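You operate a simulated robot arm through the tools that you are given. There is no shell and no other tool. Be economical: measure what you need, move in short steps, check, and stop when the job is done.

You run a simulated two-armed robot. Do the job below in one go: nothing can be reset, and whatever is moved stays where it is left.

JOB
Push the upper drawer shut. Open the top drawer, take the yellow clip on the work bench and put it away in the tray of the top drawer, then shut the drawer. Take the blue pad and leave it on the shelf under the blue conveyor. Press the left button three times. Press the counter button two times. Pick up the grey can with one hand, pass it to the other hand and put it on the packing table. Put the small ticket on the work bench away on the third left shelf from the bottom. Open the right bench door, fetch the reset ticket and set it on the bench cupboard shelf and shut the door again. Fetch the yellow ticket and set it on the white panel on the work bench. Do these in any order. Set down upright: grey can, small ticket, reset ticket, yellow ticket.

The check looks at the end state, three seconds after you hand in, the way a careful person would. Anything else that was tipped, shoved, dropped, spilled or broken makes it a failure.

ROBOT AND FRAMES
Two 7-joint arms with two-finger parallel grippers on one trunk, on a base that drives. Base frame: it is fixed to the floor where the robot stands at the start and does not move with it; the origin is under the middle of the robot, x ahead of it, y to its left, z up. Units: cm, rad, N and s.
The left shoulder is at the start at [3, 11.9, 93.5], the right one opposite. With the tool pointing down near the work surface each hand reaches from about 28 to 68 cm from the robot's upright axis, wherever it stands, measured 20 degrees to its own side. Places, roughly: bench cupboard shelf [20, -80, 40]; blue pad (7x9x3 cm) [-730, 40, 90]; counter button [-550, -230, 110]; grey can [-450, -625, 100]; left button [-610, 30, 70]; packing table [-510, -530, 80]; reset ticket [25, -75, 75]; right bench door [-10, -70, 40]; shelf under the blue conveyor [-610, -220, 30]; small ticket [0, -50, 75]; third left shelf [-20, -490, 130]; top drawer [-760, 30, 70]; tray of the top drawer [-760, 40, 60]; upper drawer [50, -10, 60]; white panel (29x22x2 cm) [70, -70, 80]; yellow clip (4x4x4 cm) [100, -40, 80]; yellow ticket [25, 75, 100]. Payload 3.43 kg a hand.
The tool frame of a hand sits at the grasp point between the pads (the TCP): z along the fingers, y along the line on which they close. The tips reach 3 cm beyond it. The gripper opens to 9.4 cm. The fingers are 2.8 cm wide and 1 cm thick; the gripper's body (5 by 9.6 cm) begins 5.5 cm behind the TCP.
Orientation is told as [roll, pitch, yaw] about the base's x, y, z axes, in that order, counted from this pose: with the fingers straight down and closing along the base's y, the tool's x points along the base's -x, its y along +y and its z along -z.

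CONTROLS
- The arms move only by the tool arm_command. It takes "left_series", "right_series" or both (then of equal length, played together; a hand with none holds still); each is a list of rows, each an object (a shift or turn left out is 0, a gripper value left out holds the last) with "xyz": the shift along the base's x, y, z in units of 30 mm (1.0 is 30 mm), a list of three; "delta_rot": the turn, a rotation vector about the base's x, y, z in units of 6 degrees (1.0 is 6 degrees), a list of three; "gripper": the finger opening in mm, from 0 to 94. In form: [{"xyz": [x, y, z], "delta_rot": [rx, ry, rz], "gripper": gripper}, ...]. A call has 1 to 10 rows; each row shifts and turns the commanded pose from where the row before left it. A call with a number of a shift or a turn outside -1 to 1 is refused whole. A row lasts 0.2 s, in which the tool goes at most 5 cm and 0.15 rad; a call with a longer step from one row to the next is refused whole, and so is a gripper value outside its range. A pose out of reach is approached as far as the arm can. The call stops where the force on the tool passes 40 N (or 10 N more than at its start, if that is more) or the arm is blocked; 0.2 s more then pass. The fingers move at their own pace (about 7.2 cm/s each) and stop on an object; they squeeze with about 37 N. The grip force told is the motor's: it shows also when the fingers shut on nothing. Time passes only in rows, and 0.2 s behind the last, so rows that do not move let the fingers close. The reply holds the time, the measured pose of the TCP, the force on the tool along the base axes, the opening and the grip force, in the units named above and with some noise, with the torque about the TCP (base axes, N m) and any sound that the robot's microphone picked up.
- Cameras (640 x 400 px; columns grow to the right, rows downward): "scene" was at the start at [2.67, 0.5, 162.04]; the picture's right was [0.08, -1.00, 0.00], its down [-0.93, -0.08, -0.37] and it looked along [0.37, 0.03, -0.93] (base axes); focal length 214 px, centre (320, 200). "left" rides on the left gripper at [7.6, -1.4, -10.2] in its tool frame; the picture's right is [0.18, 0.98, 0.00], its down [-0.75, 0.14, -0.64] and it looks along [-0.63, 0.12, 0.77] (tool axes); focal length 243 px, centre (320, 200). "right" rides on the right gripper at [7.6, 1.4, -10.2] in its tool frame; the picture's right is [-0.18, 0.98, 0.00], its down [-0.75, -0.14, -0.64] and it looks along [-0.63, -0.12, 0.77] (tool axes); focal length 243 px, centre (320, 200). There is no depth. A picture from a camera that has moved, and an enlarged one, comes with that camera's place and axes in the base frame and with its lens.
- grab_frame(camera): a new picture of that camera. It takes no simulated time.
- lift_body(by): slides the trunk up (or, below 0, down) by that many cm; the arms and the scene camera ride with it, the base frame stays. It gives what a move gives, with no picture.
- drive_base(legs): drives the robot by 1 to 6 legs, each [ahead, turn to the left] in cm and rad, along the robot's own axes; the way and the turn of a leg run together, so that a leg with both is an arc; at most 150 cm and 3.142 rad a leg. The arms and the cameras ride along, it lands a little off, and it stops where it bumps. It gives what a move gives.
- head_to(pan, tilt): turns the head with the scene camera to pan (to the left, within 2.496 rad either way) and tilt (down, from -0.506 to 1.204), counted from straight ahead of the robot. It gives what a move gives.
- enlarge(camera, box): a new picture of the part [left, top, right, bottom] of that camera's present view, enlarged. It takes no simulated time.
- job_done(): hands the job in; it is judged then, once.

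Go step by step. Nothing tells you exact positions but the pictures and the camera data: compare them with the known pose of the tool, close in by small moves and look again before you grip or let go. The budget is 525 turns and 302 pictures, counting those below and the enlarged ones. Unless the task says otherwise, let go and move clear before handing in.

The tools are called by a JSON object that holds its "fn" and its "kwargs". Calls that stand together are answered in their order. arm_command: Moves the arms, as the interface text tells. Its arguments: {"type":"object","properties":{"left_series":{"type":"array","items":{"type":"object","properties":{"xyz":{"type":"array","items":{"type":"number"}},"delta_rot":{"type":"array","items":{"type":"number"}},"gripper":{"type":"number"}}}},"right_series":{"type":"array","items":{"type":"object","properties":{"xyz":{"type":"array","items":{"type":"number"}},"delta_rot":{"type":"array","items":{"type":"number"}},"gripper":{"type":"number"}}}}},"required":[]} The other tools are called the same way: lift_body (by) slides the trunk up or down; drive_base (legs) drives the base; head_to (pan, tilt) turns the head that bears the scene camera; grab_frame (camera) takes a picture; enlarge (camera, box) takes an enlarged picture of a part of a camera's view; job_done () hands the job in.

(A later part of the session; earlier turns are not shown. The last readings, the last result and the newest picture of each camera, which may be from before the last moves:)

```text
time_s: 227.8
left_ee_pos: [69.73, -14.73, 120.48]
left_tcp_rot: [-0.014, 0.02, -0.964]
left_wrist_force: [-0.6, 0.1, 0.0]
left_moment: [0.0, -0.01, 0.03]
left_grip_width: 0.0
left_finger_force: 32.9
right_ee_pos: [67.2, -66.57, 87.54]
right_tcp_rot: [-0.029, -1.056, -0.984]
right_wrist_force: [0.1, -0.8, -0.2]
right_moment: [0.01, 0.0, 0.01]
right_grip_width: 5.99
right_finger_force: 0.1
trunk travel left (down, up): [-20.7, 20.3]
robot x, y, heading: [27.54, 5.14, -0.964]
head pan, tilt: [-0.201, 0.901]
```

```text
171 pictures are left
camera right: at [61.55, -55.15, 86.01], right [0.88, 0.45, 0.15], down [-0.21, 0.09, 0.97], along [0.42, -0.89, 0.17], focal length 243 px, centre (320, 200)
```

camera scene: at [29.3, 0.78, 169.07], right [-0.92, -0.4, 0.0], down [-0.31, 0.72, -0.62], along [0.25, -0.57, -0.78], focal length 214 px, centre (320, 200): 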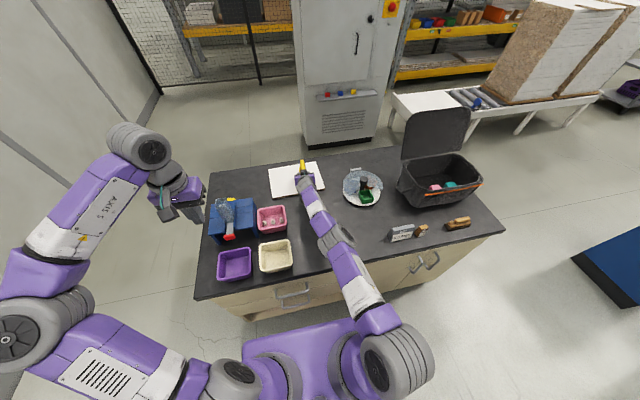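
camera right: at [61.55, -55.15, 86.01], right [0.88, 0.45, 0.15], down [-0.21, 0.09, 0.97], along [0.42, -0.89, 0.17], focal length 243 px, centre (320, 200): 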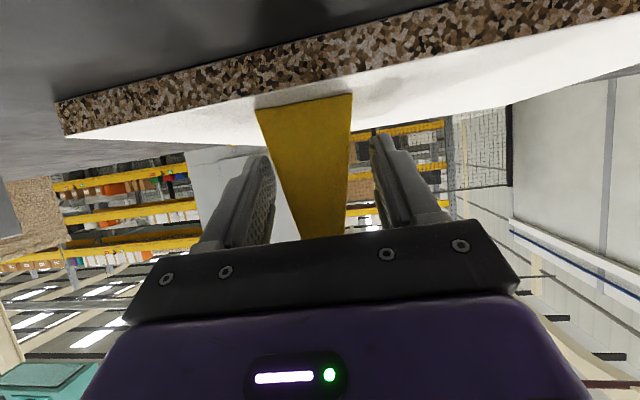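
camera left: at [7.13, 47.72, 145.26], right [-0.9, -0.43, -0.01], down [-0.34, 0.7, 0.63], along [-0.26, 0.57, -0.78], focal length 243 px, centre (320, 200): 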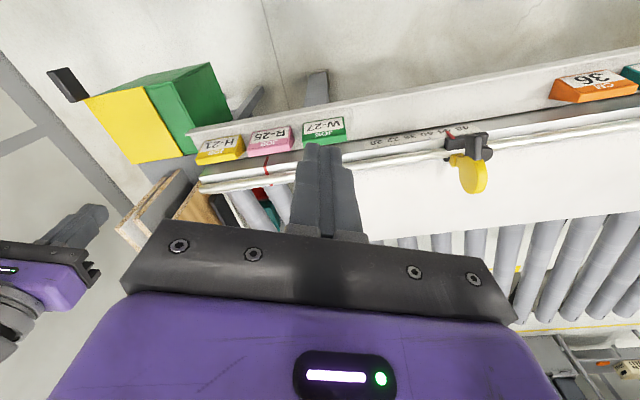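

Standing on the panel. Retract the hand back and up, then examine the clip.

{"fn": "arm_command", "kwargs": {"right_series": [{"xyz": [-0.5, 0.8, 0.1]}, {"xyz": [-0.5, 0.8, 0.1]}, {"xyz": [-0.5, 0.8, 0.3]}, {"xyz": [-0.5, 0.8, 0.8]}, {"xyz": [-0.6, 0.3, 1]}, {"xyz": [-0.6, 0.3, 1]}, {"xyz": [-0.6, 0, 1]}, {"xyz": [-0.6, 0, 1]}]}}

{"fn": "enlarge", "kwargs": {"camera": "scene", "box": [190, 140, 350, 290]}}

{"fn": "grab_frame", "kwargs": {"camera": "left"}}

```text
time_s: 229.6
left_ee_pos: [69.62, -14.61, 120.56]
left_tcp_rot: [-0.013, 0.02, -0.964]
left_wrist_force: [0.1, -0.1, 0.3]
left_moment: [-0.02, -0.02, 0.03]
left_grip_width: 0.0
left_finger_force: 32.9
right_ee_pos: [66.94, -67.7, 101.07]
right_tcp_rot: [-0.027, -1.054, -0.984]
right_wrist_force: [0.4, -0.2, -0.1]
right_moment: [0.01, -0.02, -0.02]
right_grip_width: 5.99
right_finger_force: 0.1
right hand out of reach, approached as far as the arm can: row 1, 2, 3, 4, 5, 6, 7, 8
trunk travel left (down, up): [-20.7, 20.3]
robot x, y, heading: [27.54, 5.49, -0.958]
head pan, tilt: [-0.201, 0.901]
```

```text
2.67 times, centred on (270, 215) of scene
camera zoom: at [29.24, 0.87, 164.67], right [-0.92, -0.4, 0.0], down [-0.31, 0.72, -0.62], along [0.25, -0.57, -0.78], focal length 572 px, centre (453, 160)
```

zoom: 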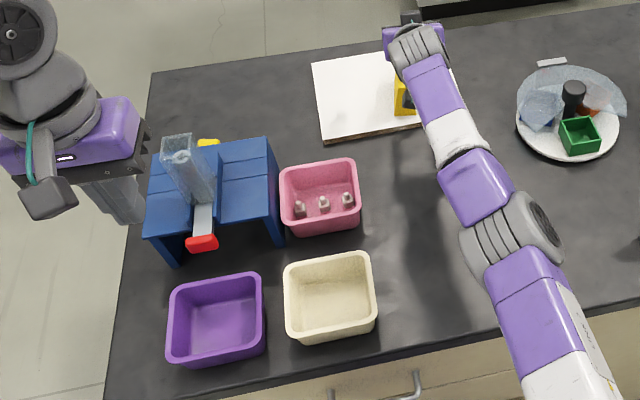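

```text
169 pictures are left
camera left: at [64.33, -9.26, 130.87], right [0.7, 0.71, -0.01], down [0.56, -0.54, 0.63], along [0.44, -0.44, -0.78], focal length 243 px, centre (320, 200)
```

left: 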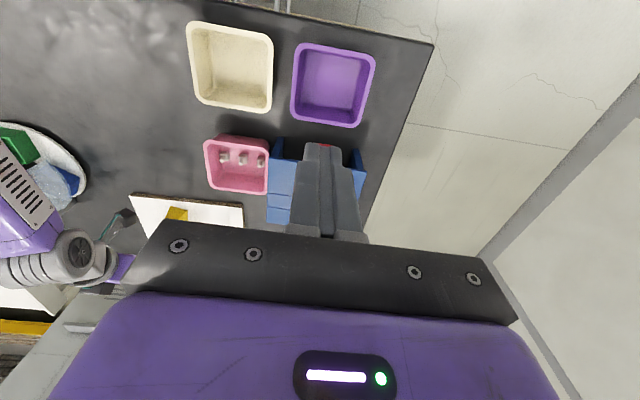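

The arm went straight up instead of back, near its limit. I'll back the base off and check that the yellow ticket is still upright.

{"fn": "drive_base", "kwargs": {"legs": [[-14, 0]]}}

{"fn": "enlarge", "kwargs": {"camera": "scene", "box": [190, 120, 350, 220]}}

{"fn": "grab_frame", "kwargs": {"camera": "right"}}

```text
time_s: 231.0
left_ee_pos: [61.63, -3.13, 120.58]
left_tcp_rot: [-0.014, 0.017, -0.964]
left_wrist_force: [-0.3, 0.7, -0.3]
left_moment: [0.0, 0.0, 0.0]
left_grip_width: 0.0
left_finger_force: 32.7
right_ee_pos: [58.89, -56.29, 101.17]
right_tcp_rot: [-0.031, -1.056, -0.983]
right_wrist_force: [1.2, -0.4, 0.0]
right_moment: [0.03, -0.03, 0.01]
right_grip_width: 5.99
right_finger_force: 0.1
trunk travel left (down, up): [-20.7, 20.3]
robot x, y, heading: [20.28, 17.04, -0.959]
head pan, tilt: [-0.201, 0.901]
```

```text
4.00 times, centred on (270, 170) of scene
camera zoom: at [21.19, 12.44, 164.68], right [-0.92, -0.4, 0.0], down [-0.31, 0.72, -0.62], along [0.25, -0.57, -0.78], focal length 858 px, centre (520, 320)
```

zoom: 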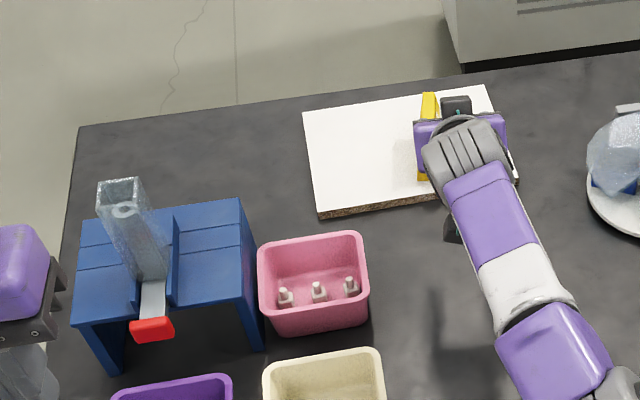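

```text
167 pictures are left
camera right: at [53.15, -44.94, 99.66], right [0.88, 0.45, 0.15], down [-0.21, 0.09, 0.97], along [0.42, -0.89, 0.17], focal length 243 px, centre (320, 200)
```

right: 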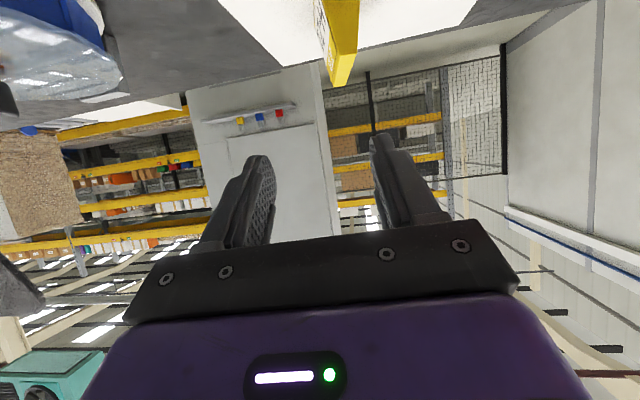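

The yellow ticket stands on the panel. The yellow clip is behind the blue dispenser (about (98.6,-43.8)), reachable from the bench's left end. First I'll retract the right hand for the small ticket.

{"fn": "arm_command", "kwargs": {"right_series": [{"xyz": [-0.5, 0.7, 0.2]}, {"xyz": [-0.5, 0.7, 0.2]}, {"xyz": [-0.5, 0.7, 0.2]}, {"xyz": [-0.5, 0.7, 0.2]}, {"xyz": [-0.5, 0.7, 0]}, {"xyz": [-0.5, 0.7, 0]}]}}

```text
time_s: 232.4
left_ee_pos: [61.58, -3.12, 120.63]
left_tcp_rot: [-0.014, 0.018, -0.966]
left_wrist_force: [-0.3, 0.0, 0.5]
left_moment: [-0.02, 0.0, 0.0]
left_grip_width: 0.0
left_finger_force: 32.9
right_ee_pos: [51.55, -45.83, 103.53]
right_tcp_rot: [-0.03, -1.055, -0.984]
right_wrist_force: [0.3, 0.3, -0.6]
right_moment: [0.0, -0.01, -0.02]
right_grip_width: 5.97
right_finger_force: 0.0
right hand out of reach, approached as far as the arm can: row 1
trunk travel left (down, up): [-20.7, 20.3]
robot x, y, heading: [19.58, 16.55, -0.959]
head pan, tilt: [-0.201, 0.901]
```

{"fn": "arm_command", "kwargs": {"right_series": [{"xyz": [-0.6, 0.7, 0]}, {"xyz": [-0.6, 0.7, 0]}, {"xyz": [-0.6, 0.7, 0]}, {"xyz": [-0.6, 0.7, 0]}, {"xyz": [-0.6, 0.7, 0]}]}}

{"fn": "drive_base", "kwargs": {"legs": [[0, -1.57], [44, 0], [0, 1.57]]}}

{"fn": "head_to", "kwargs": {"pan": -0.2, "tilt": 0.95}}

{"fn": "grab_frame", "kwargs": {"camera": "scene"}}

{"fn": "grab_frame", "kwargs": {"camera": "right"}}

```text
time_s: 233.6
left_ee_pos: [61.61, -3.18, 120.62]
left_tcp_rot: [-0.014, 0.018, -0.965]
left_wrist_force: [-0.5, 0.2, -0.4]
left_moment: [-0.01, 0.01, -0.01]
left_grip_width: 0.0
left_finger_force: 32.9
right_ee_pos: [42.4, -35.1, 103.5]
right_tcp_rot: [-0.029, -1.056, -0.983]
right_wrist_force: [0.4, -0.8, 1.0]
right_moment: [-0.01, -0.01, 0.0]
right_grip_width: 6.01
right_finger_force: 0.1
trunk travel left (down, up): [-20.7, 20.3]
robot x, y, heading: [19.94, 16.92, -0.965]
head pan, tilt: [-0.201, 0.901]
```

```text
time_s: 243.8
left_ee_pos: [25.96, -28.81, 120.45]
left_tcp_rot: [-0.015, 0.02, -0.97]
left_wrist_force: [0.3, 0.2, 0.2]
left_moment: [0.0, -0.02, 0.01]
left_grip_width: 0.02
left_finger_force: 32.5
right_ee_pos: [6.48, -60.51, 103.53]
right_tcp_rot: [-0.029, -1.054, -0.991]
right_wrist_force: [0.0, -0.9, 0.4]
right_moment: [0.02, 0.0, 0.0]
right_grip_width: 6.01
right_finger_force: 0.0
trunk travel left (down, up): [-20.7, 20.3]
robot x, y, heading: [-15.27, -8.68, -0.968]
head pan, tilt: [-0.201, 0.901]
```

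```text
time_s: 244.4
left_ee_pos: [25.82, -28.8, 120.49]
left_tcp_rot: [-0.014, 0.019, -0.973]
left_wrist_force: [0.1, 0.3, 0.2]
left_moment: [-0.01, 0.0, -0.01]
left_grip_width: 0.02
left_finger_force: 32.6
right_ee_pos: [6.52, -60.5, 103.46]
right_tcp_rot: [-0.028, -1.053, -0.992]
right_wrist_force: [0.1, -0.1, 0.2]
right_moment: [0.01, 0.02, 0.0]
right_grip_width: 6.0
right_finger_force: 0.1
trunk travel left (down, up): [-20.7, 20.3]
robot x, y, heading: [-15.74, -8.12, -0.971]
head pan, tilt: [-0.201, 0.949]
```

```text
166 pictures are left
camera scene: at [-14.54, -12.64, 164.31], right [-0.92, -0.39, 0.0], down [-0.32, 0.75, -0.58], along [0.23, -0.54, -0.81], focal length 214 px, centre (320, 200)
```

scene: 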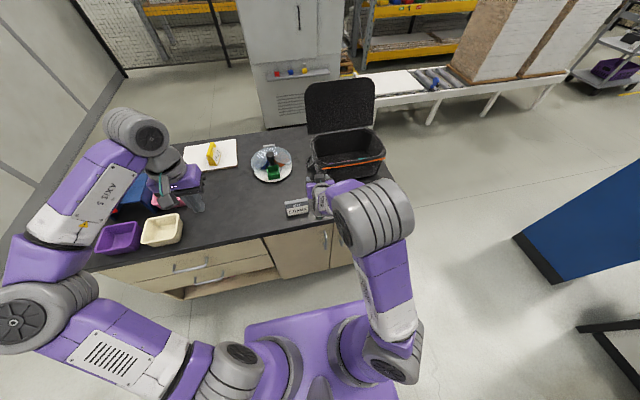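

```text
165 pictures are left
camera right: at [0.88, -49.05, 101.99], right [0.89, 0.44, 0.15], down [-0.21, 0.09, 0.97], along [0.42, -0.89, 0.17], focal length 243 px, centre (320, 200)
```

right: 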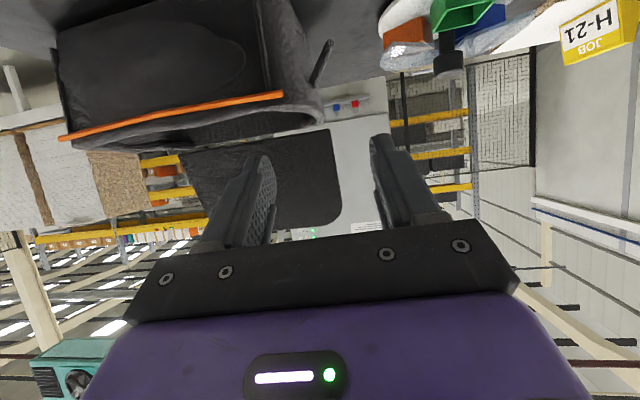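

{"fn": "arm_command", "kwargs": {"right_series": [{"xyz": [-0.55, 0.8, 0.2]}, {"xyz": [-0.55, 0.8, 0]}, {"xyz": [-0.55, 0.8, 0]}, {"xyz": [-0.55, 0.8, 0]}, {"xyz": [-0.5, 0.7, 0]}]}}

{"fn": "grab_frame", "kwargs": {"camera": "right"}}

{"fn": "enlarge", "kwargs": {"camera": "scene", "box": [260, 150, 420, 250]}}

```text
time_s: 245.7
left_ee_pos: [25.81, -28.85, 120.53]
left_tcp_rot: [-0.012, 0.018, -0.971]
left_wrist_force: [1.5, -0.3, 0.6]
left_moment: [-0.01, -0.02, -0.01]
left_grip_width: 0.0
left_finger_force: 32.9
right_ee_pos: [0.12, -50.41, 104.46]
right_tcp_rot: [-0.033, -1.053, -0.989]
right_wrist_force: [-0.5, 0.5, -0.8]
right_moment: [0.0, 0.02, 0.01]
right_grip_width: 6.01
right_finger_force: 0.1
right hand out of reach, approached as far as the arm can: row 5
trunk travel left (down, up): [-20.7, 20.3]
robot x, y, heading: [-15.51, -8.59, -0.964]
head pan, tilt: [-0.201, 0.949]
```

```text
164 pictures are left
camera right: at [-5.53, -38.98, 103.01], right [0.89, 0.44, 0.15], down [-0.2, 0.09, 0.97], along [0.42, -0.89, 0.17], focal length 243 px, centre (320, 200)
```

right: 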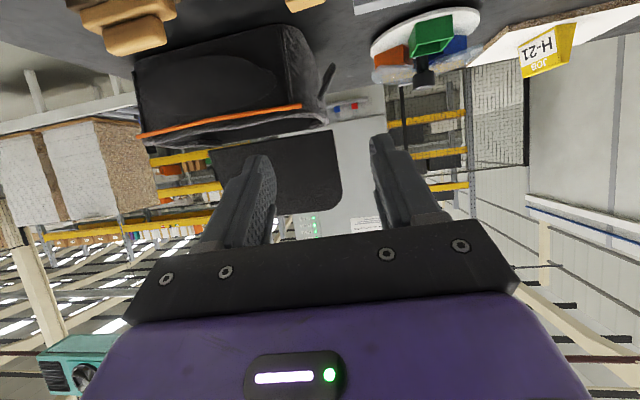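

```text
4.00 times, centred on (340, 200) of scene
camera zoom: at [-14.5, -12.64, 164.31], right [-0.92, -0.39, 0.0], down [-0.32, 0.75, -0.58], along [0.23, -0.54, -0.81], focal length 858 px, centre (240, 200)
```

zoom: 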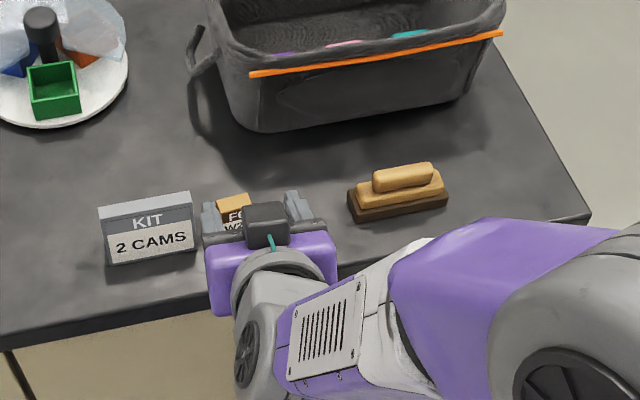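

Small ticket top centre at about (8.1,-64). Lower the right hand in front of the bench with a 50 mm opening, then approach.

{"fn": "arm_command", "kwargs": {"right_series": [{"xyz": [-0.22, -0.15, -1], "gripper": 52}, {"xyz": [0, 0, -1]}, {"xyz": [0, 0, -1]}, {"xyz": [0, 0, -1]}, {"xyz": [0, 0, -1]}, {"xyz": [0, 0, -0.9]}]}}

{"fn": "grab_frame", "kwargs": {"camera": "right"}}

```text
time_s: 247.1
left_ee_pos: [25.85, -28.78, 120.47]
left_tcp_rot: [-0.015, 0.018, -0.973]
left_wrist_force: [0.5, -1.1, 0.1]
left_moment: [0.03, -0.01, 0.03]
left_grip_width: 0.0
left_finger_force: 32.6
right_ee_pos: [-0.04, -51.38, 86.73]
right_tcp_rot: [-0.027, -1.055, -0.991]
right_wrist_force: [0.1, 0.4, -0.2]
right_moment: [-0.01, -0.02, -0.03]
right_grip_width: 5.18
right_finger_force: 0.0
right hand out of reach, approached as far as the arm can: row 1
trunk travel left (down, up): [-20.7, 20.3]
robot x, y, heading: [-16.04, -8.57, -0.966]
head pan, tilt: [-0.201, 0.949]
```

```text
162 pictures are left
camera right: at [-5.67, -39.83, 85.21], right [0.89, 0.44, 0.15], down [-0.21, 0.09, 0.97], along [0.42, -0.89, 0.17], focal length 243 px, centre (320, 200)
```

right: 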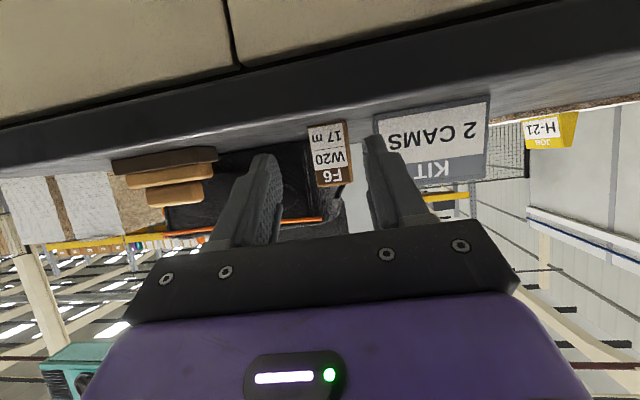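

{"fn": "arm_command", "kwargs": {"right_series": [{"xyz": [0.45, -0.9, 0]}, {"xyz": [0.52, -0.86, 0]}, {"xyz": [0.52, -0.84, 0]}]}}

{"fn": "grab_frame", "kwargs": {"camera": "right"}}

```text
time_s: 247.8
left_ee_pos: [25.97, -28.73, 120.43]
left_tcp_rot: [-0.013, 0.019, -0.973]
left_wrist_force: [0.4, -1.0, 0.5]
left_moment: [-0.01, 0.0, 0.03]
left_grip_width: 0.0
left_finger_force: 33.3
right_ee_pos: [4.47, -59.21, 86.81]
right_tcp_rot: [-0.027, -1.054, -0.991]
right_wrist_force: [-0.2, -0.2, -0.4]
right_moment: [0.0, -0.02, -0.01]
right_grip_width: 5.21
right_finger_force: 0.1
trunk travel left (down, up): [-20.7, 20.3]
robot x, y, heading: [-15.82, -8.58, -0.969]
head pan, tilt: [-0.201, 0.949]
```

```text
161 pictures are left
camera right: at [-1.15, -47.81, 85.32], right [0.89, 0.44, 0.15], down [-0.21, 0.09, 0.97], along [0.42, -0.89, 0.17], focal length 243 px, centre (320, 200)
```

right: 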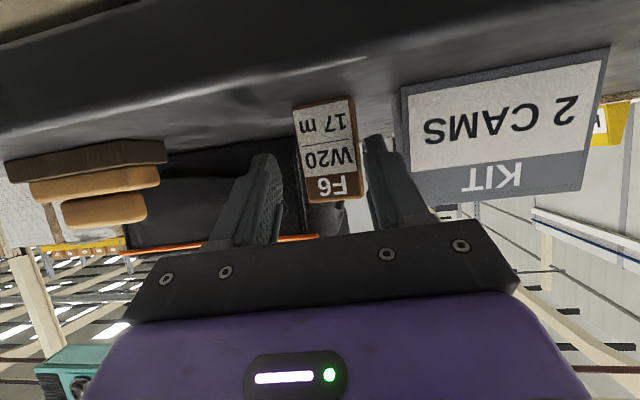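

{"fn": "arm_command", "kwargs": {"right_series": [{"xyz": [0.33, -0.55, 0]}, {"xyz": [0.33, -0.55, 0]}]}}

{"fn": "grab_frame", "kwargs": {"camera": "right"}}

{"fn": "enlarge", "kwargs": {"camera": "scene", "box": [260, 150, 420, 250]}}

```text
time_s: 248.4
left_ee_pos: [25.79, -28.73, 120.46]
left_tcp_rot: [-0.014, 0.019, -0.971]
left_wrist_force: [-0.1, -0.4, 0.1]
left_moment: [-0.02, -0.04, -0.01]
left_grip_width: 0.0
left_finger_force: 33.1
right_ee_pos: [6.34, -62.47, 86.81]
right_tcp_rot: [-0.029, -1.053, -0.992]
right_wrist_force: [-0.1, -0.7, 0.7]
right_moment: [-0.01, 0.0, 0.04]
right_grip_width: 5.2
right_finger_force: 0.1
trunk travel left (down, up): [-20.7, 20.3]
robot x, y, heading: [-15.28, -8.25, -0.971]
head pan, tilt: [-0.201, 0.949]
```

```text
160 pictures are left
camera right: at [0.75, -51.02, 85.4], right [0.89, 0.44, 0.15], down [-0.21, 0.09, 0.97], along [0.42, -0.89, 0.17], focal length 243 px, centre (320, 200)
```

right: 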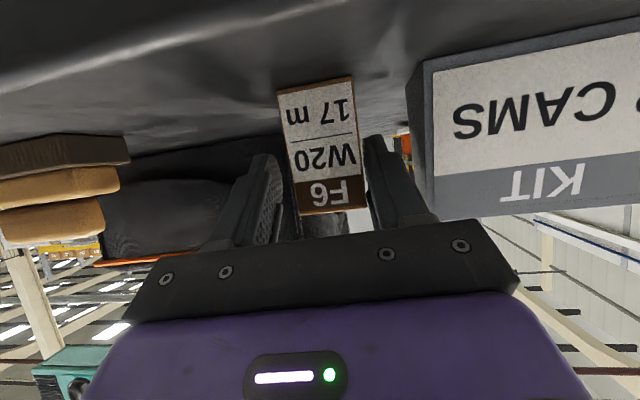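

```text
4.00 times, centred on (340, 200) of scene
camera zoom: at [-14.53, -12.64, 164.31], right [-0.92, -0.39, 0.0], down [-0.32, 0.75, -0.58], along [0.23, -0.54, -0.81], focal length 858 px, centre (240, 200)
```

zoom: 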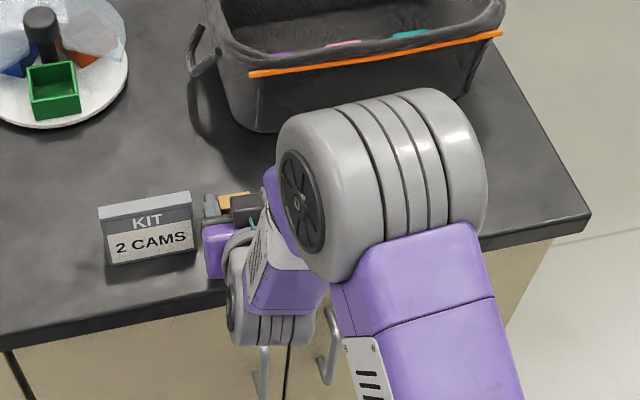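

{"fn": "arm_command", "kwargs": {"right_series": [{"xyz": [0.12, -0.2, 0]}, {"gripper": 0}, {}, {}, {}]}}

{"fn": "arm_command", "kwargs": {"right_series": [{"xyz": [0, 0, 0.4]}, {"xyz": [0, 0, 0.8]}, {"xyz": [0, 0, 1]}]}}

{"fn": "grab_frame", "kwargs": {"camera": "right"}}

```text
time_s: 249.7
left_ee_pos: [25.88, -28.69, 120.5]
left_tcp_rot: [-0.014, 0.019, -0.972]
left_wrist_force: [-0.4, -1.3, -0.4]
left_moment: [-0.01, 0.0, -0.03]
left_grip_width: 0.01
left_finger_force: 33.3
right_ee_pos: [6.87, -63.07, 86.86]
right_tcp_rot: [-0.029, -1.053, -0.991]
right_wrist_force: [-0.7, 0.1, 0.8]
right_moment: [-0.01, -0.02, 0.02]
right_grip_width: 3.89
right_finger_force: 37.3
trunk travel left (down, up): [-20.7, 20.3]
robot x, y, heading: [-15.41, -8.24, -0.97]
head pan, tilt: [-0.201, 0.949]
```

```text
time_s: 250.4
left_ee_pos: [25.79, -28.74, 120.46]
left_tcp_rot: [-0.014, 0.019, -0.972]
left_wrist_force: [0.5, -0.4, -0.5]
left_moment: [-0.03, -0.01, 0.03]
left_grip_width: 0.0
left_finger_force: 33.4
right_ee_pos: [7.04, -63.05, 93.46]
right_tcp_rot: [-0.031, -1.054, -0.992]
right_wrist_force: [0.2, 0.5, 0.0]
right_moment: [0.03, -0.02, -0.05]
right_grip_width: 3.94
right_finger_force: 36.5
trunk travel left (down, up): [-20.7, 20.3]
robot x, y, heading: [-15.56, -8.64, -0.97]
head pan, tilt: [-0.201, 0.949]
```

```text
158 pictures are left
camera right: at [1.28, -51.61, 92.05], right [0.89, 0.44, 0.15], down [-0.21, 0.09, 0.97], along [0.42, -0.89, 0.17], focal length 243 px, centre (320, 200)
```

right: 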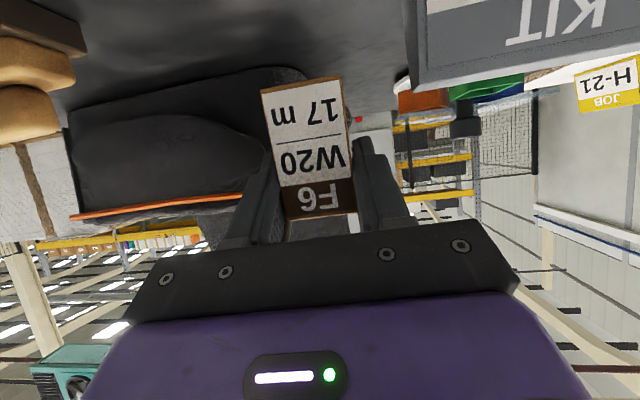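

Small ticket held. Retract it and drive around to the bench's left end for the clip.

{"fn": "arm_command", "kwargs": {"right_series": [{"xyz": [0, 0.3, 1]}, {"xyz": [-0.3, 0.6, 1]}, {"xyz": [-0.5, 0.8, 1]}, {"xyz": [-0.5, 0.8, 1]}, {"xyz": [-0.5, 0.8, 0.5]}, {"xyz": [-0.3, 0.4, 0.5]}]}}

{"fn": "drive_base", "kwargs": {"legs": [[-5, 0], [0, 1.58], [132, 0], [0, -1.57], [30, 0]]}}

{"fn": "head_to", "kwargs": {"pan": -0.6, "tilt": 0.8}}

{"fn": "grab_frame", "kwargs": {"camera": "scene"}}

```text
time_s: 251.8
left_ee_pos: [25.75, -28.72, 120.51]
left_tcp_rot: [-0.013, 0.021, -0.972]
left_wrist_force: [0.2, -0.4, 0.1]
left_moment: [0.01, -0.03, 0.02]
left_grip_width: 0.0
left_finger_force: 33.1
right_ee_pos: [0.51, -51.86, 108.59]
right_tcp_rot: [-0.029, -1.055, -0.99]
right_wrist_force: [0.5, -0.4, -0.2]
right_moment: [0.03, 0.01, -0.02]
right_grip_width: 3.89
right_finger_force: 36.9
trunk travel left (down, up): [-20.7, 20.3]
robot x, y, heading: [-15.44, -8.08, -0.969]
head pan, tilt: [-0.201, 0.949]
```

```text
time_s: 268.2
left_ee_pos: [145.18, 24.46, 120.53]
left_tcp_rot: [-0.015, 0.018, -0.98]
left_wrist_force: [-0.1, -0.5, 0.7]
left_moment: [0.0, -0.03, -0.01]
left_grip_width: 0.0
left_finger_force: 33.2
right_ee_pos: [119.67, 1.54, 108.42]
right_tcp_rot: [-0.027, -1.054, -0.997]
right_wrist_force: [-0.1, 0.1, -0.2]
right_moment: [-0.01, -0.05, 0.02]
right_grip_width: 3.89
right_finger_force: 36.6
trunk travel left (down, up): [-20.7, 20.3]
robot x, y, heading: [103.95, 45.09, -0.976]
head pan, tilt: [-0.201, 0.949]
```

```text
time_s: 269.1
left_ee_pos: [145.12, 24.63, 120.51]
left_tcp_rot: [-0.013, 0.019, -0.982]
left_wrist_force: [-0.2, 0.3, 0.0]
left_moment: [0.0, 0.02, -0.02]
left_grip_width: 0.0
left_finger_force: 32.5
right_ee_pos: [119.77, 1.64, 108.4]
right_tcp_rot: [-0.029, -1.054, -0.998]
right_wrist_force: [-0.1, -0.3, -0.6]
right_moment: [-0.02, 0.03, -0.01]
right_grip_width: 3.93
right_finger_force: 36.7
trunk travel left (down, up): [-20.7, 20.3]
robot x, y, heading: [103.98, 45.31, -0.979]
head pan, tilt: [-0.6, 0.799]
```

```text
157 pictures are left
camera scene: at [102.06, 39.62, 165.46], right [-1.0, 0.01, 0.0], down [0.0, 0.72, -0.7], along [0.0, -0.7, -0.72], focal length 214 px, centre (320, 200)
```

scene: 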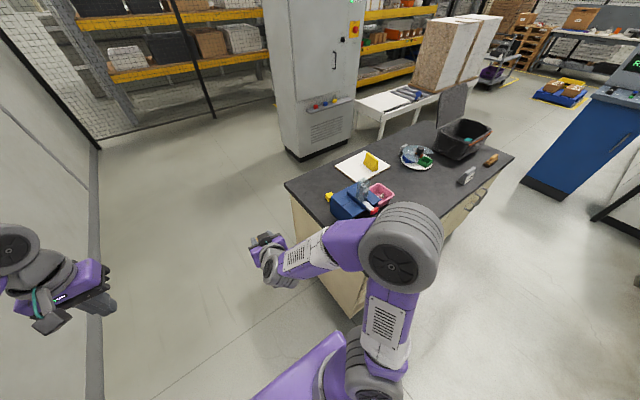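

Clip at about (98,-42). Drive along the bench's end and turn to face it.

{"fn": "drive_base", "kwargs": {"legs": [[46, 0], [0, -1.55]]}}

{"fn": "head_to", "kwargs": {"pan": 0.1, "tilt": 0.9}}

{"fn": "grab_frame", "kwargs": {"camera": "scene"}}

{"fn": "grab_frame", "kwargs": {"camera": "left"}}

```text
time_s: 275.6
left_ee_pos: [108.76, -33.99, 120.53]
left_tcp_rot: [-0.011, 0.018, -2.543]
left_wrist_force: [-0.1, 0.7, 0.5]
left_moment: [-0.03, 0.01, 0.01]
left_grip_width: 0.0
left_finger_force: 33.1
right_ee_pos: [85.74, -8.73, 108.5]
right_tcp_rot: [-0.029, -1.055, -2.564]
right_wrist_force: [1.1, -0.2, 0.1]
right_moment: [-0.01, 0.04, 0.03]
right_grip_width: 3.93
right_finger_force: 37.4
trunk travel left (down, up): [-20.7, 20.3]
robot x, y, heading: [129.38, 7.66, -2.544]
head pan, tilt: [-0.6, 0.799]
```

```text
time_s: 276.7
left_ee_pos: [108.7, -33.98, 120.55]
left_tcp_rot: [-0.014, 0.019, -2.545]
left_wrist_force: [-0.3, -0.1, 0.5]
left_moment: [0.0, -0.03, 0.0]
left_grip_width: 0.0
left_finger_force: 33.1
right_ee_pos: [85.65, -8.68, 108.39]
right_tcp_rot: [-0.028, -1.054, -2.562]
right_wrist_force: [-0.1, -0.6, -0.5]
right_moment: [0.01, -0.03, -0.01]
right_grip_width: 3.92
right_finger_force: 37.5
trunk travel left (down, up): [-20.7, 20.3]
robot x, y, heading: [129.22, 7.09, -2.544]
head pan, tilt: [0.099, 0.901]
```

```text
156 pictures are left
camera scene: at [125.89, 4.35, 164.67], right [-0.64, 0.77, 0.0], down [0.6, 0.5, -0.62], along [-0.48, -0.4, -0.78], focal length 214 px, centre (320, 200)
```

scene: 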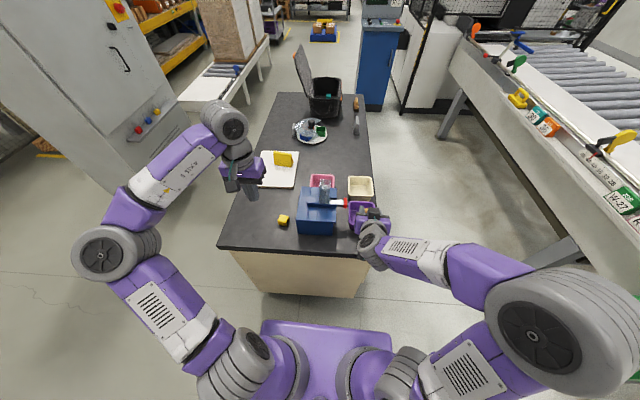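

```text
155 pictures are left
camera left: at [114.22, -28.76, 130.86], right [0.7, -0.71, -0.01], down [-0.55, -0.55, 0.63], along [-0.45, -0.44, -0.78], focal length 243 px, centre (320, 200)
```

left: 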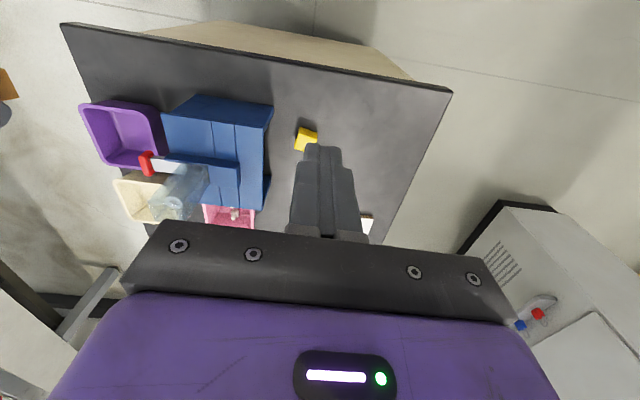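

{"fn": "arm_command", "kwargs": {"left_series": [{"xyz": [-0.85, -0.55, 0], "gripper": 60}, {"xyz": [-0.85, -0.55, 0]}, {"xyz": [-0.85, -0.55, -1]}, {"xyz": [-0.85, -0.55, -1]}, {"xyz": [-0.7, -0.5, -1]}, {"xyz": [0, 0, -1]}, {"xyz": [0, 0, -1]}]}}

{"fn": "grab_frame", "kwargs": {"camera": "left"}}

{"fn": "enlarge", "kwargs": {"camera": "scene", "box": [220, 150, 380, 250]}}

```text
time_s: 278.3
left_ee_pos: [105.61, -41.77, 102.9]
left_tcp_rot: [-0.013, 0.018, -2.543]
left_wrist_force: [-0.2, -0.3, 0.2]
left_moment: [-0.01, 0.01, 0.01]
left_grip_width: 6.01
left_finger_force: 0.1
left hand out of reach, approached as far as the arm can: row 1, 2, 3, 4, 5
right_ee_pos: [85.76, -8.85, 108.31]
right_tcp_rot: [-0.03, -1.054, -2.562]
right_wrist_force: [-0.2, -0.8, -0.3]
right_moment: [0.01, -0.04, 0.04]
right_grip_width: 3.9
right_finger_force: 37.5
trunk travel left (down, up): [-20.7, 20.3]
robot x, y, heading: [129.15, 7.29, -2.539]
head pan, tilt: [0.099, 0.901]
```

```text
154 pictures are left
camera left: at [110.99, -36.61, 113.27], right [0.71, -0.71, -0.01], down [-0.55, -0.55, 0.63], along [-0.45, -0.44, -0.78], focal length 243 px, centre (320, 200)
```

left: 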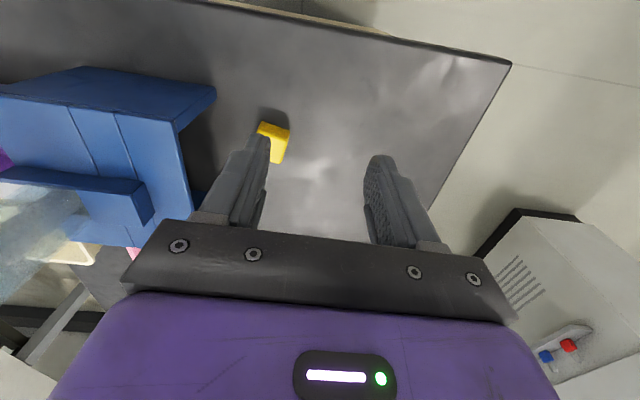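

```text
4.00 times, centred on (300, 200) of scene
camera zoom: at [125.89, 4.28, 164.67], right [-0.64, 0.77, 0.0], down [0.6, 0.5, -0.62], along [-0.48, -0.4, -0.78], focal length 858 px, centre (400, 200)
```

zoom: 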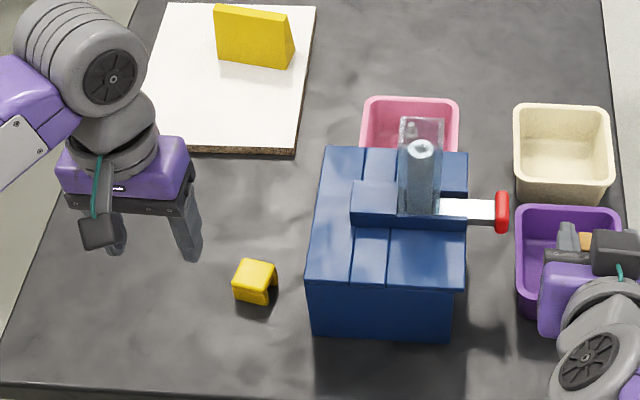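

{"fn": "arm_command", "kwargs": {"left_series": [{"xyz": [-0.75, 0, 0]}, {"xyz": [-0.75, 0, 0]}, {"xyz": [-0.75, 0, 0]}, {"xyz": [-0.75, -0.05, 0]}]}}

{"fn": "grab_frame", "kwargs": {"camera": "left"}}

```text
time_s: 279.3
left_ee_pos: [103.58, -41.82, 101.32]
left_tcp_rot: [-0.015, 0.02, -2.545]
left_wrist_force: [0.7, -0.5, -0.4]
left_moment: [0.0, -0.02, -0.03]
left_grip_width: 5.99
left_finger_force: 0.1
left hand out of reach, approached as far as the arm can: row 1, 2, 3, 4
right_ee_pos: [85.68, -8.85, 108.43]
right_tcp_rot: [-0.031, -1.053, -2.561]
right_wrist_force: [-0.7, 0.3, -0.1]
right_moment: [0.0, -0.02, -0.02]
right_grip_width: 3.92
right_finger_force: 36.2
trunk travel left (down, up): [-20.7, 20.3]
robot x, y, heading: [129.26, 7.06, -2.544]
head pan, tilt: [0.099, 0.901]
```

```text
152 pictures are left
camera left: at [109.01, -36.53, 111.68], right [0.7, -0.71, -0.01], down [-0.55, -0.55, 0.63], along [-0.45, -0.44, -0.78], focal length 243 px, centre (320, 200)
```

left: 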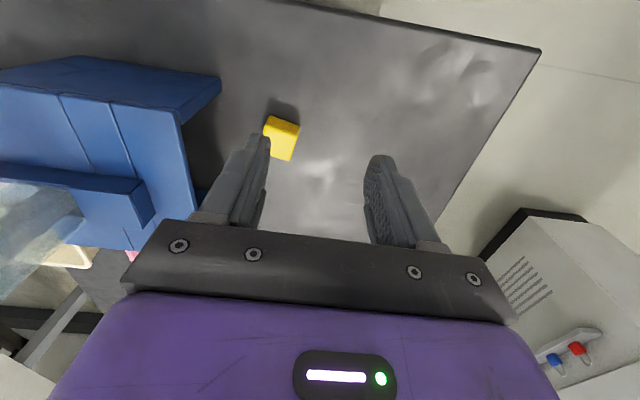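

The left arm won't move toward the middle; I'll turn the base slightly right instead.

{"fn": "drive_base", "kwargs": {"legs": [[0, -0.16]]}}

{"fn": "arm_command", "kwargs": {"left_series": [{"xyz": [0, -0.5, 0]}, {"xyz": [0, -0.5, 0]}]}}

{"fn": "grab_frame", "kwargs": {"camera": "left"}}

```text
time_s: 280.3
left_ee_pos: [95.96, -37.01, 101.21]
left_tcp_rot: [-0.014, 0.018, -2.707]
left_wrist_force: [0.6, 0.0, 0.1]
left_moment: [-0.02, 0.0, -0.01]
left_grip_width: 6.01
left_finger_force: 0.0
right_ee_pos: [83.59, -1.58, 108.42]
right_tcp_rot: [-0.029, -1.056, -2.726]
right_wrist_force: [0.7, 0.2, -0.7]
right_moment: [0.0, 0.0, -0.01]
right_grip_width: 3.92
right_finger_force: 37.3
trunk travel left (down, up): [-20.7, 20.3]
robot x, y, heading: [129.12, 7.69, -2.703]
head pan, tilt: [0.099, 0.901]
```

```text
time_s: 280.9
left_ee_pos: [95.98, -40.0, 101.41]
left_tcp_rot: [-0.013, 0.019, -2.707]
left_wrist_force: [-0.3, -0.5, -0.4]
left_moment: [-0.02, -0.03, -0.03]
left_grip_width: 6.0
left_finger_force: 0.0
right_ee_pos: [83.65, -1.52, 108.45]
right_tcp_rot: [-0.033, -1.053, -2.724]
right_wrist_force: [-0.5, -0.3, 0.5]
right_moment: [0.02, 0.02, 0.04]
right_grip_width: 3.92
right_finger_force: 37.7
trunk travel left (down, up): [-20.7, 20.3]
robot x, y, heading: [129.18, 7.49, -2.702]
head pan, tilt: [0.099, 0.901]
```

```text
151 pictures are left
camera left: at [102.21, -35.66, 111.83], right [0.58, -0.81, -0.01], down [-0.63, -0.46, 0.63], along [-0.51, -0.36, -0.78], focal length 243 px, centre (320, 200)
```

left: 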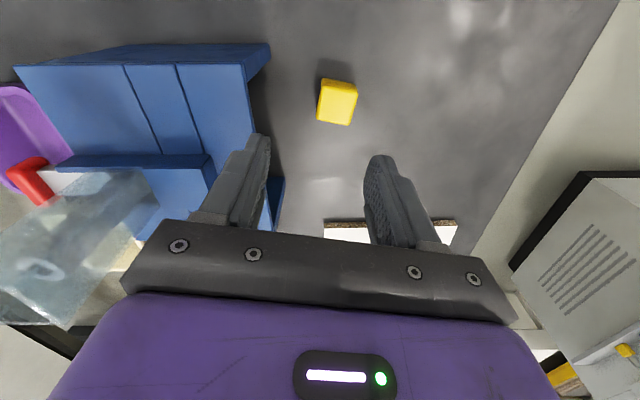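

{"fn": "arm_command", "kwargs": {"left_series": [{"xyz": [0.23, -0.6, 0]}, {"xyz": [0, 0, -1]}, {"xyz": [0, 0, -1]}, {"xyz": [0, 0, -1]}]}}

{"fn": "grab_frame", "kwargs": {"camera": "left"}}

```text
time_s: 281.9
left_ee_pos: [96.64, -41.64, 92.28]
left_tcp_rot: [-0.015, 0.017, -2.708]
left_wrist_force: [-0.6, 0.4, 0.0]
left_moment: [0.02, -0.04, 0.03]
left_grip_width: 5.98
left_finger_force: 0.0
right_ee_pos: [83.66, -1.61, 108.53]
right_tcp_rot: [-0.03, -1.054, -2.724]
right_wrist_force: [0.2, 0.6, -0.7]
right_moment: [-0.02, 0.05, 0.06]
right_grip_width: 3.9
right_finger_force: 36.9
trunk travel left (down, up): [-20.7, 20.3]
robot x, y, heading: [128.98, 7.63, -2.701]
head pan, tilt: [0.099, 0.901]
```

```text
150 pictures are left
camera left: at [102.77, -37.35, 102.63], right [0.58, -0.81, -0.01], down [-0.63, -0.46, 0.63], along [-0.51, -0.36, -0.78], focal length 243 px, centre (320, 200)
```

left: 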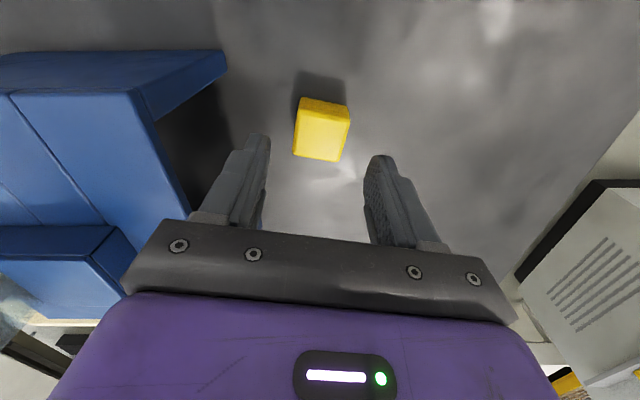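

{"fn": "arm_command", "kwargs": {"left_series": [{"xyz": [0, 0, -1]}, {"xyz": [0, 0, -1]}, {"xyz": [0, 0, -0.2]}, {"gripper": 0}, {}, {}, {}]}}

{"fn": "arm_command", "kwargs": {"left_series": [{"xyz": [0, 0, 0.4]}, {"xyz": [0, 0, 0.8]}, {"xyz": [0, 0, 1]}, {"xyz": [0, 0, 1]}]}}

{"fn": "grab_frame", "kwargs": {"camera": "left"}}

```text
time_s: 283.5
left_ee_pos: [96.67, -41.82, 85.62]
left_tcp_rot: [-0.015, 0.021, -2.707]
left_wrist_force: [0.5, -0.5, 0.0]
left_moment: [-0.01, -0.04, 0.01]
left_grip_width: 4.26
left_finger_force: 37.4
right_ee_pos: [83.74, -1.52, 108.43]
right_tcp_rot: [-0.03, -1.055, -2.725]
right_wrist_force: [0.1, -0.6, -0.6]
right_moment: [-0.02, 0.0, -0.02]
right_grip_width: 3.91
right_finger_force: 37.3
trunk travel left (down, up): [-20.7, 20.3]
robot x, y, heading: [129.07, 7.35, -2.708]
head pan, tilt: [0.099, 0.901]
```

```text
time_s: 284.5
left_ee_pos: [96.48, -41.67, 95.23]
left_tcp_rot: [-0.013, 0.018, -2.707]
left_wrist_force: [-0.2, -0.2, 0.1]
left_moment: [-0.03, 0.01, -0.03]
left_grip_width: 3.9
left_finger_force: 37.0
right_ee_pos: [83.68, -1.54, 108.37]
right_tcp_rot: [-0.03, -1.054, -2.726]
right_wrist_force: [-0.2, 0.8, -0.4]
right_moment: [-0.04, 0.0, -0.01]
right_grip_width: 3.91
right_finger_force: 36.9
trunk travel left (down, up): [-20.7, 20.3]
robot x, y, heading: [129.06, 7.39, -2.7]
head pan, tilt: [0.099, 0.901]
```

```text
149 pictures are left
camera left: at [102.74, -37.48, 105.54], right [0.58, -0.81, -0.01], down [-0.63, -0.46, 0.63], along [-0.51, -0.36, -0.78], focal length 243 px, centre (320, 200)
```

left: 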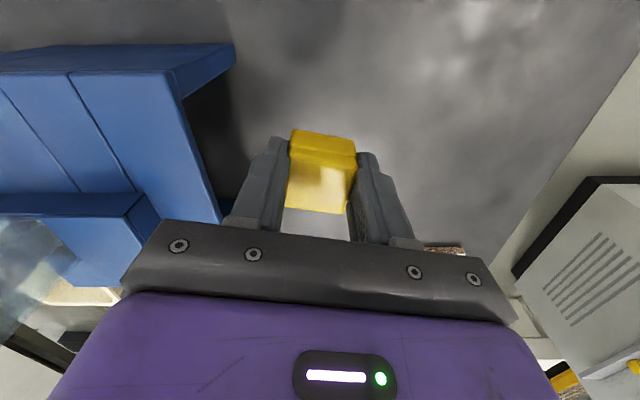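

Clip held. Raise both hands and drive out along the corridor toward the racks.

{"fn": "arm_command", "kwargs": {"left_series": [{"xyz": [0, 0, 1]}, {"xyz": [0, 0, 1]}, {"xyz": [0, 0, 1]}, {"xyz": [0, 0, 1]}, {"xyz": [0.5, 0.3, 1]}, {"xyz": [0.5, 0.3, 1]}]}}

{"fn": "lift_body", "kwargs": {"by": 12}}

{"fn": "drive_base", "kwargs": {"legs": [[0, -1.4], [67, 0], [0, 1.57]]}}

{"fn": "head_to", "kwargs": {"pan": 0.0, "tilt": 0.5}}

{"fn": "grab_frame", "kwargs": {"camera": "scene"}}

```text
time_s: 285.9
left_ee_pos: [100.59, -39.89, 113.16]
left_tcp_rot: [-0.012, 0.02, -2.708]
left_wrist_force: [0.4, 0.3, -0.6]
left_moment: [0.01, 0.01, -0.03]
left_grip_width: 3.86
left_finger_force: 36.9
left hand out of reach, approached as far as the arm can: row 4
right_ee_pos: [83.7, -1.57, 108.44]
right_tcp_rot: [-0.03, -1.055, -2.726]
right_wrist_force: [1.1, -0.3, -0.5]
right_moment: [0.01, -0.01, 0.02]
right_grip_width: 3.9
right_finger_force: 37.5
trunk travel left (down, up): [-20.7, 20.3]
robot x, y, heading: [129.13, 7.51, -2.706]
head pan, tilt: [0.099, 0.901]
```

```text
time_s: 287.4
left_ee_pos: [100.61, -40.02, 125.07]
left_tcp_rot: [-0.013, 0.019, -2.706]
left_wrist_force: [-0.2, 0.0, -0.2]
left_moment: [0.05, 0.01, 0.02]
left_grip_width: 3.87
left_finger_force: 36.9
right_ee_pos: [83.65, -1.42, 120.5]
right_tcp_rot: [-0.029, -1.056, -2.725]
right_wrist_force: [0.9, -0.5, 0.5]
right_moment: [-0.01, 0.0, 0.02]
right_grip_width: 3.88
right_finger_force: 37.1
trunk travel left (down, up): [-32.7, 8.3]
robot x, y, heading: [129.42, 7.26, -2.709]
head pan, tilt: [0.099, 0.901]
```

```text
time_s: 298.3
left_ee_pos: [69.83, 11.82, 125.16]
left_tcp_rot: [-0.015, 0.019, -2.588]
left_wrist_force: [0.0, -0.5, 0.7]
left_moment: [-0.01, 0.01, 0.0]
left_grip_width: 3.89
left_finger_force: 36.6
right_ee_pos: [48.5, 48.0, 120.38]
right_tcp_rot: [-0.03, -1.054, -2.607]
right_wrist_force: [0.4, 0.3, 1.0]
right_moment: [0.01, -0.02, 0.03]
right_grip_width: 3.91
right_finger_force: 36.6
trunk travel left (down, up): [-32.7, 8.3]
robot x, y, heading: [93.1, 62.32, -2.586]
head pan, tilt: [0.099, 0.901]
```

```text
time_s: 299.2
left_ee_pos: [69.77, 11.83, 125.06]
left_tcp_rot: [-0.014, 0.019, -2.59]
left_wrist_force: [-0.1, -0.6, 0.9]
left_moment: [0.02, 0.06, -0.02]
left_grip_width: 3.88
left_finger_force: 37.3
right_ee_pos: [48.48, 48.03, 120.46]
right_tcp_rot: [-0.029, -1.054, -2.608]
right_wrist_force: [0.1, -0.1, -0.6]
right_moment: [0.0, 0.0, 0.03]
right_grip_width: 3.93
right_finger_force: 36.8
trunk travel left (down, up): [-32.7, 8.3]
robot x, y, heading: [92.65, 61.95, -2.592]
head pan, tilt: [0.0, 0.499]
```

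```text
148 pictures are left
camera scene: at [87.45, 59.16, 180.05], right [-0.53, 0.85, 0.0], down [0.41, 0.25, -0.88], along [-0.75, -0.46, -0.48], focal length 214 px, centre (320, 200)
```

scene: 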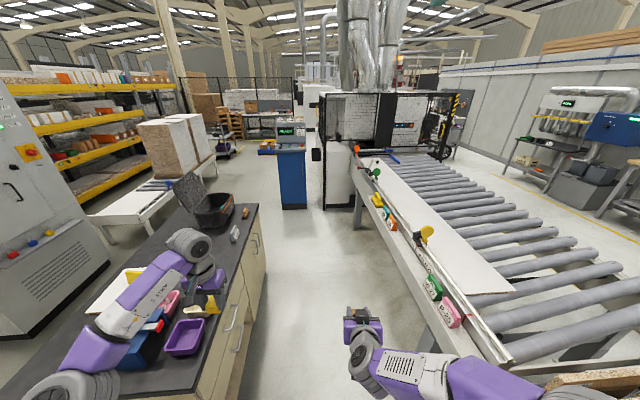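

{"fn": "drive_base", "kwargs": {"legs": [[0, 0.06], [105, 0], [102, 0], [0, 0.95]]}}

{"fn": "grab_frame", "kwargs": {"camera": "scene"}}

```text
time_s: 312.4
left_ee_pos: [-48.55, -102.17, 125.11]
left_tcp_rot: [-0.014, 0.02, -1.601]
left_wrist_force: [0.3, 0.3, -0.1]
left_moment: [0.02, 0.01, -0.02]
left_grip_width: 3.89
left_finger_force: 37.0
right_ee_pos: [-90.35, -99.94, 120.5]
right_tcp_rot: [-0.029, -1.054, -1.618]
right_wrist_force: [-0.4, -0.3, -0.8]
right_moment: [-0.02, -0.01, 0.0]
right_grip_width: 3.91
right_finger_force: 37.1
trunk travel left (down, up): [-32.7, 8.3]
robot x, y, heading: [-78.23, -55.33, -1.596]
head pan, tilt: [0.0, 0.499]
```

```text
147 pictures are left
camera scene: at [-78.3, -61.31, 180.06], right [-1.0, 0.03, 0.0], down [0.01, 0.48, -0.88], along [-0.02, -0.88, -0.48], focal length 214 px, centre (320, 200)
```

scene: 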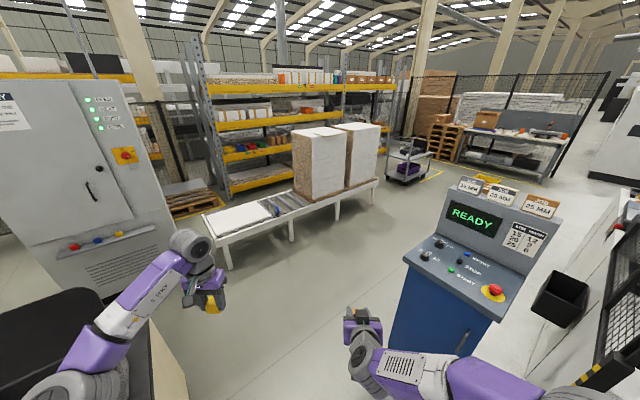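

The target rack is the yellow one ahead; a roller table stands before it. I'll drive past the console and look for the way round.

{"fn": "drive_base", "kwargs": {"legs": [[0, 0.13], [105, 0], [0, -0.25]]}}

{"fn": "head_to", "kwargs": {"pan": 0.0, "tilt": 0.4}}

{"fn": "grab_frame", "kwargs": {"camera": "scene"}}

```text
time_s: 319.1
left_ee_pos: [-47.23, -208.76, 125.04]
left_tcp_rot: [-0.013, 0.02, -1.755]
left_wrist_force: [0.4, 0.2, 0.8]
left_moment: [-0.01, -0.01, 0.0]
left_grip_width: 3.87
left_finger_force: 37.5
right_ee_pos: [-88.35, -200.33, 120.43]
right_tcp_rot: [-0.029, -1.054, -1.773]
right_wrist_force: [-1.2, -0.7, 1.1]
right_moment: [0.04, 0.0, -0.02]
right_grip_width: 3.92
right_finger_force: 37.3
trunk travel left (down, up): [-32.7, 8.3]
robot x, y, heading: [-69.46, -158.24, -1.749]
head pan, tilt: [0.0, 0.499]
```

```text
time_s: 319.8
left_ee_pos: [-47.33, -208.59, 125.14]
left_tcp_rot: [-0.015, 0.019, -1.752]
left_wrist_force: [0.6, -0.5, -0.2]
left_moment: [0.02, 0.01, -0.01]
left_grip_width: 3.84
left_finger_force: 37.2
right_ee_pos: [-88.46, -200.32, 120.46]
right_tcp_rot: [-0.028, -1.054, -1.771]
right_wrist_force: [-0.5, 0.5, -0.3]
right_moment: [-0.05, -0.05, -0.04]
right_grip_width: 3.93
right_finger_force: 37.1
trunk travel left (down, up): [-32.7, 8.3]
robot x, y, heading: [-69.46, -157.93, -1.751]
head pan, tilt: [0.0, 0.4]
```

```text
146 pictures are left
camera scene: at [-70.48, -164.09, 180.97], right [-0.98, 0.18, 0.0], down [0.07, 0.38, -0.92], along [-0.17, -0.91, -0.39], focal length 214 px, centre (320, 200)
```

scene: 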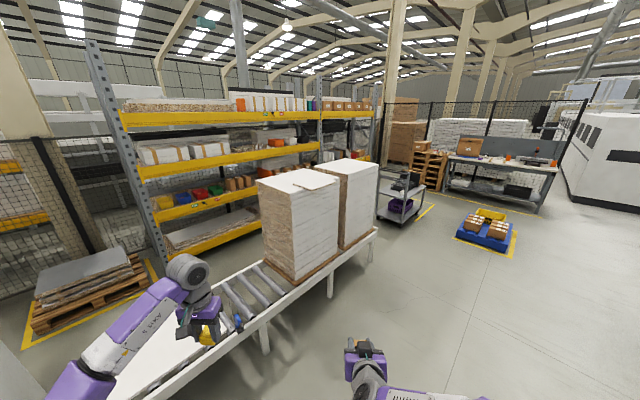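

The way round is past the table's right end. Driving there, then looking into the gap before the rack.

{"fn": "drive_base", "kwargs": {"legs": [[0, -0.41], [150, 0], [105, 0], [0, 0.9]]}}

{"fn": "grab_frame", "kwargs": {"camera": "scene"}}

```text
time_s: 335.8
left_ee_pos: [-177.61, -403.39, 125.06]
left_tcp_rot: [-0.015, 0.019, -1.342]
left_wrist_force: [0.2, 0.7, 0.3]
left_moment: [0.0, 0.0, 0.0]
left_grip_width: 3.87
left_finger_force: 36.9
right_ee_pos: [-218.63, -411.96, 120.51]
right_tcp_rot: [-0.029, -1.053, -1.36]
right_wrist_force: [0.1, -0.3, 0.1]
right_moment: [-0.01, 0.0, -0.02]
right_grip_width: 3.89
right_finger_force: 36.9
trunk travel left (down, up): [-32.7, 8.3]
robot x, y, heading: [-218.55, -365.5, -1.337]
head pan, tilt: [0.0, 0.4]
```

```text
145 pictures are left
camera scene: at [-216.66, -371.73, 180.97], right [-0.97, -0.23, 0.0], down [-0.09, 0.38, -0.92], along [0.21, -0.9, -0.39], focal length 214 px, centre (320, 200)
```

scene: 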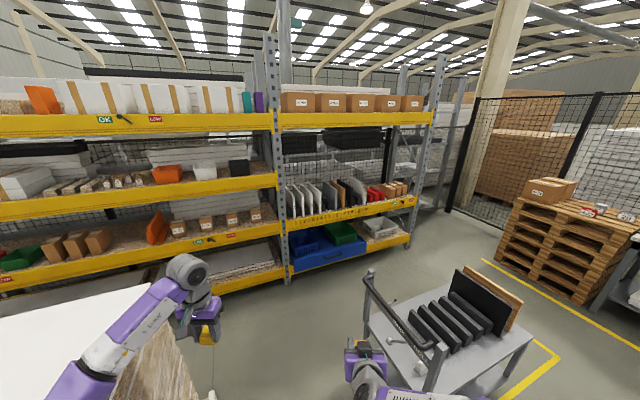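

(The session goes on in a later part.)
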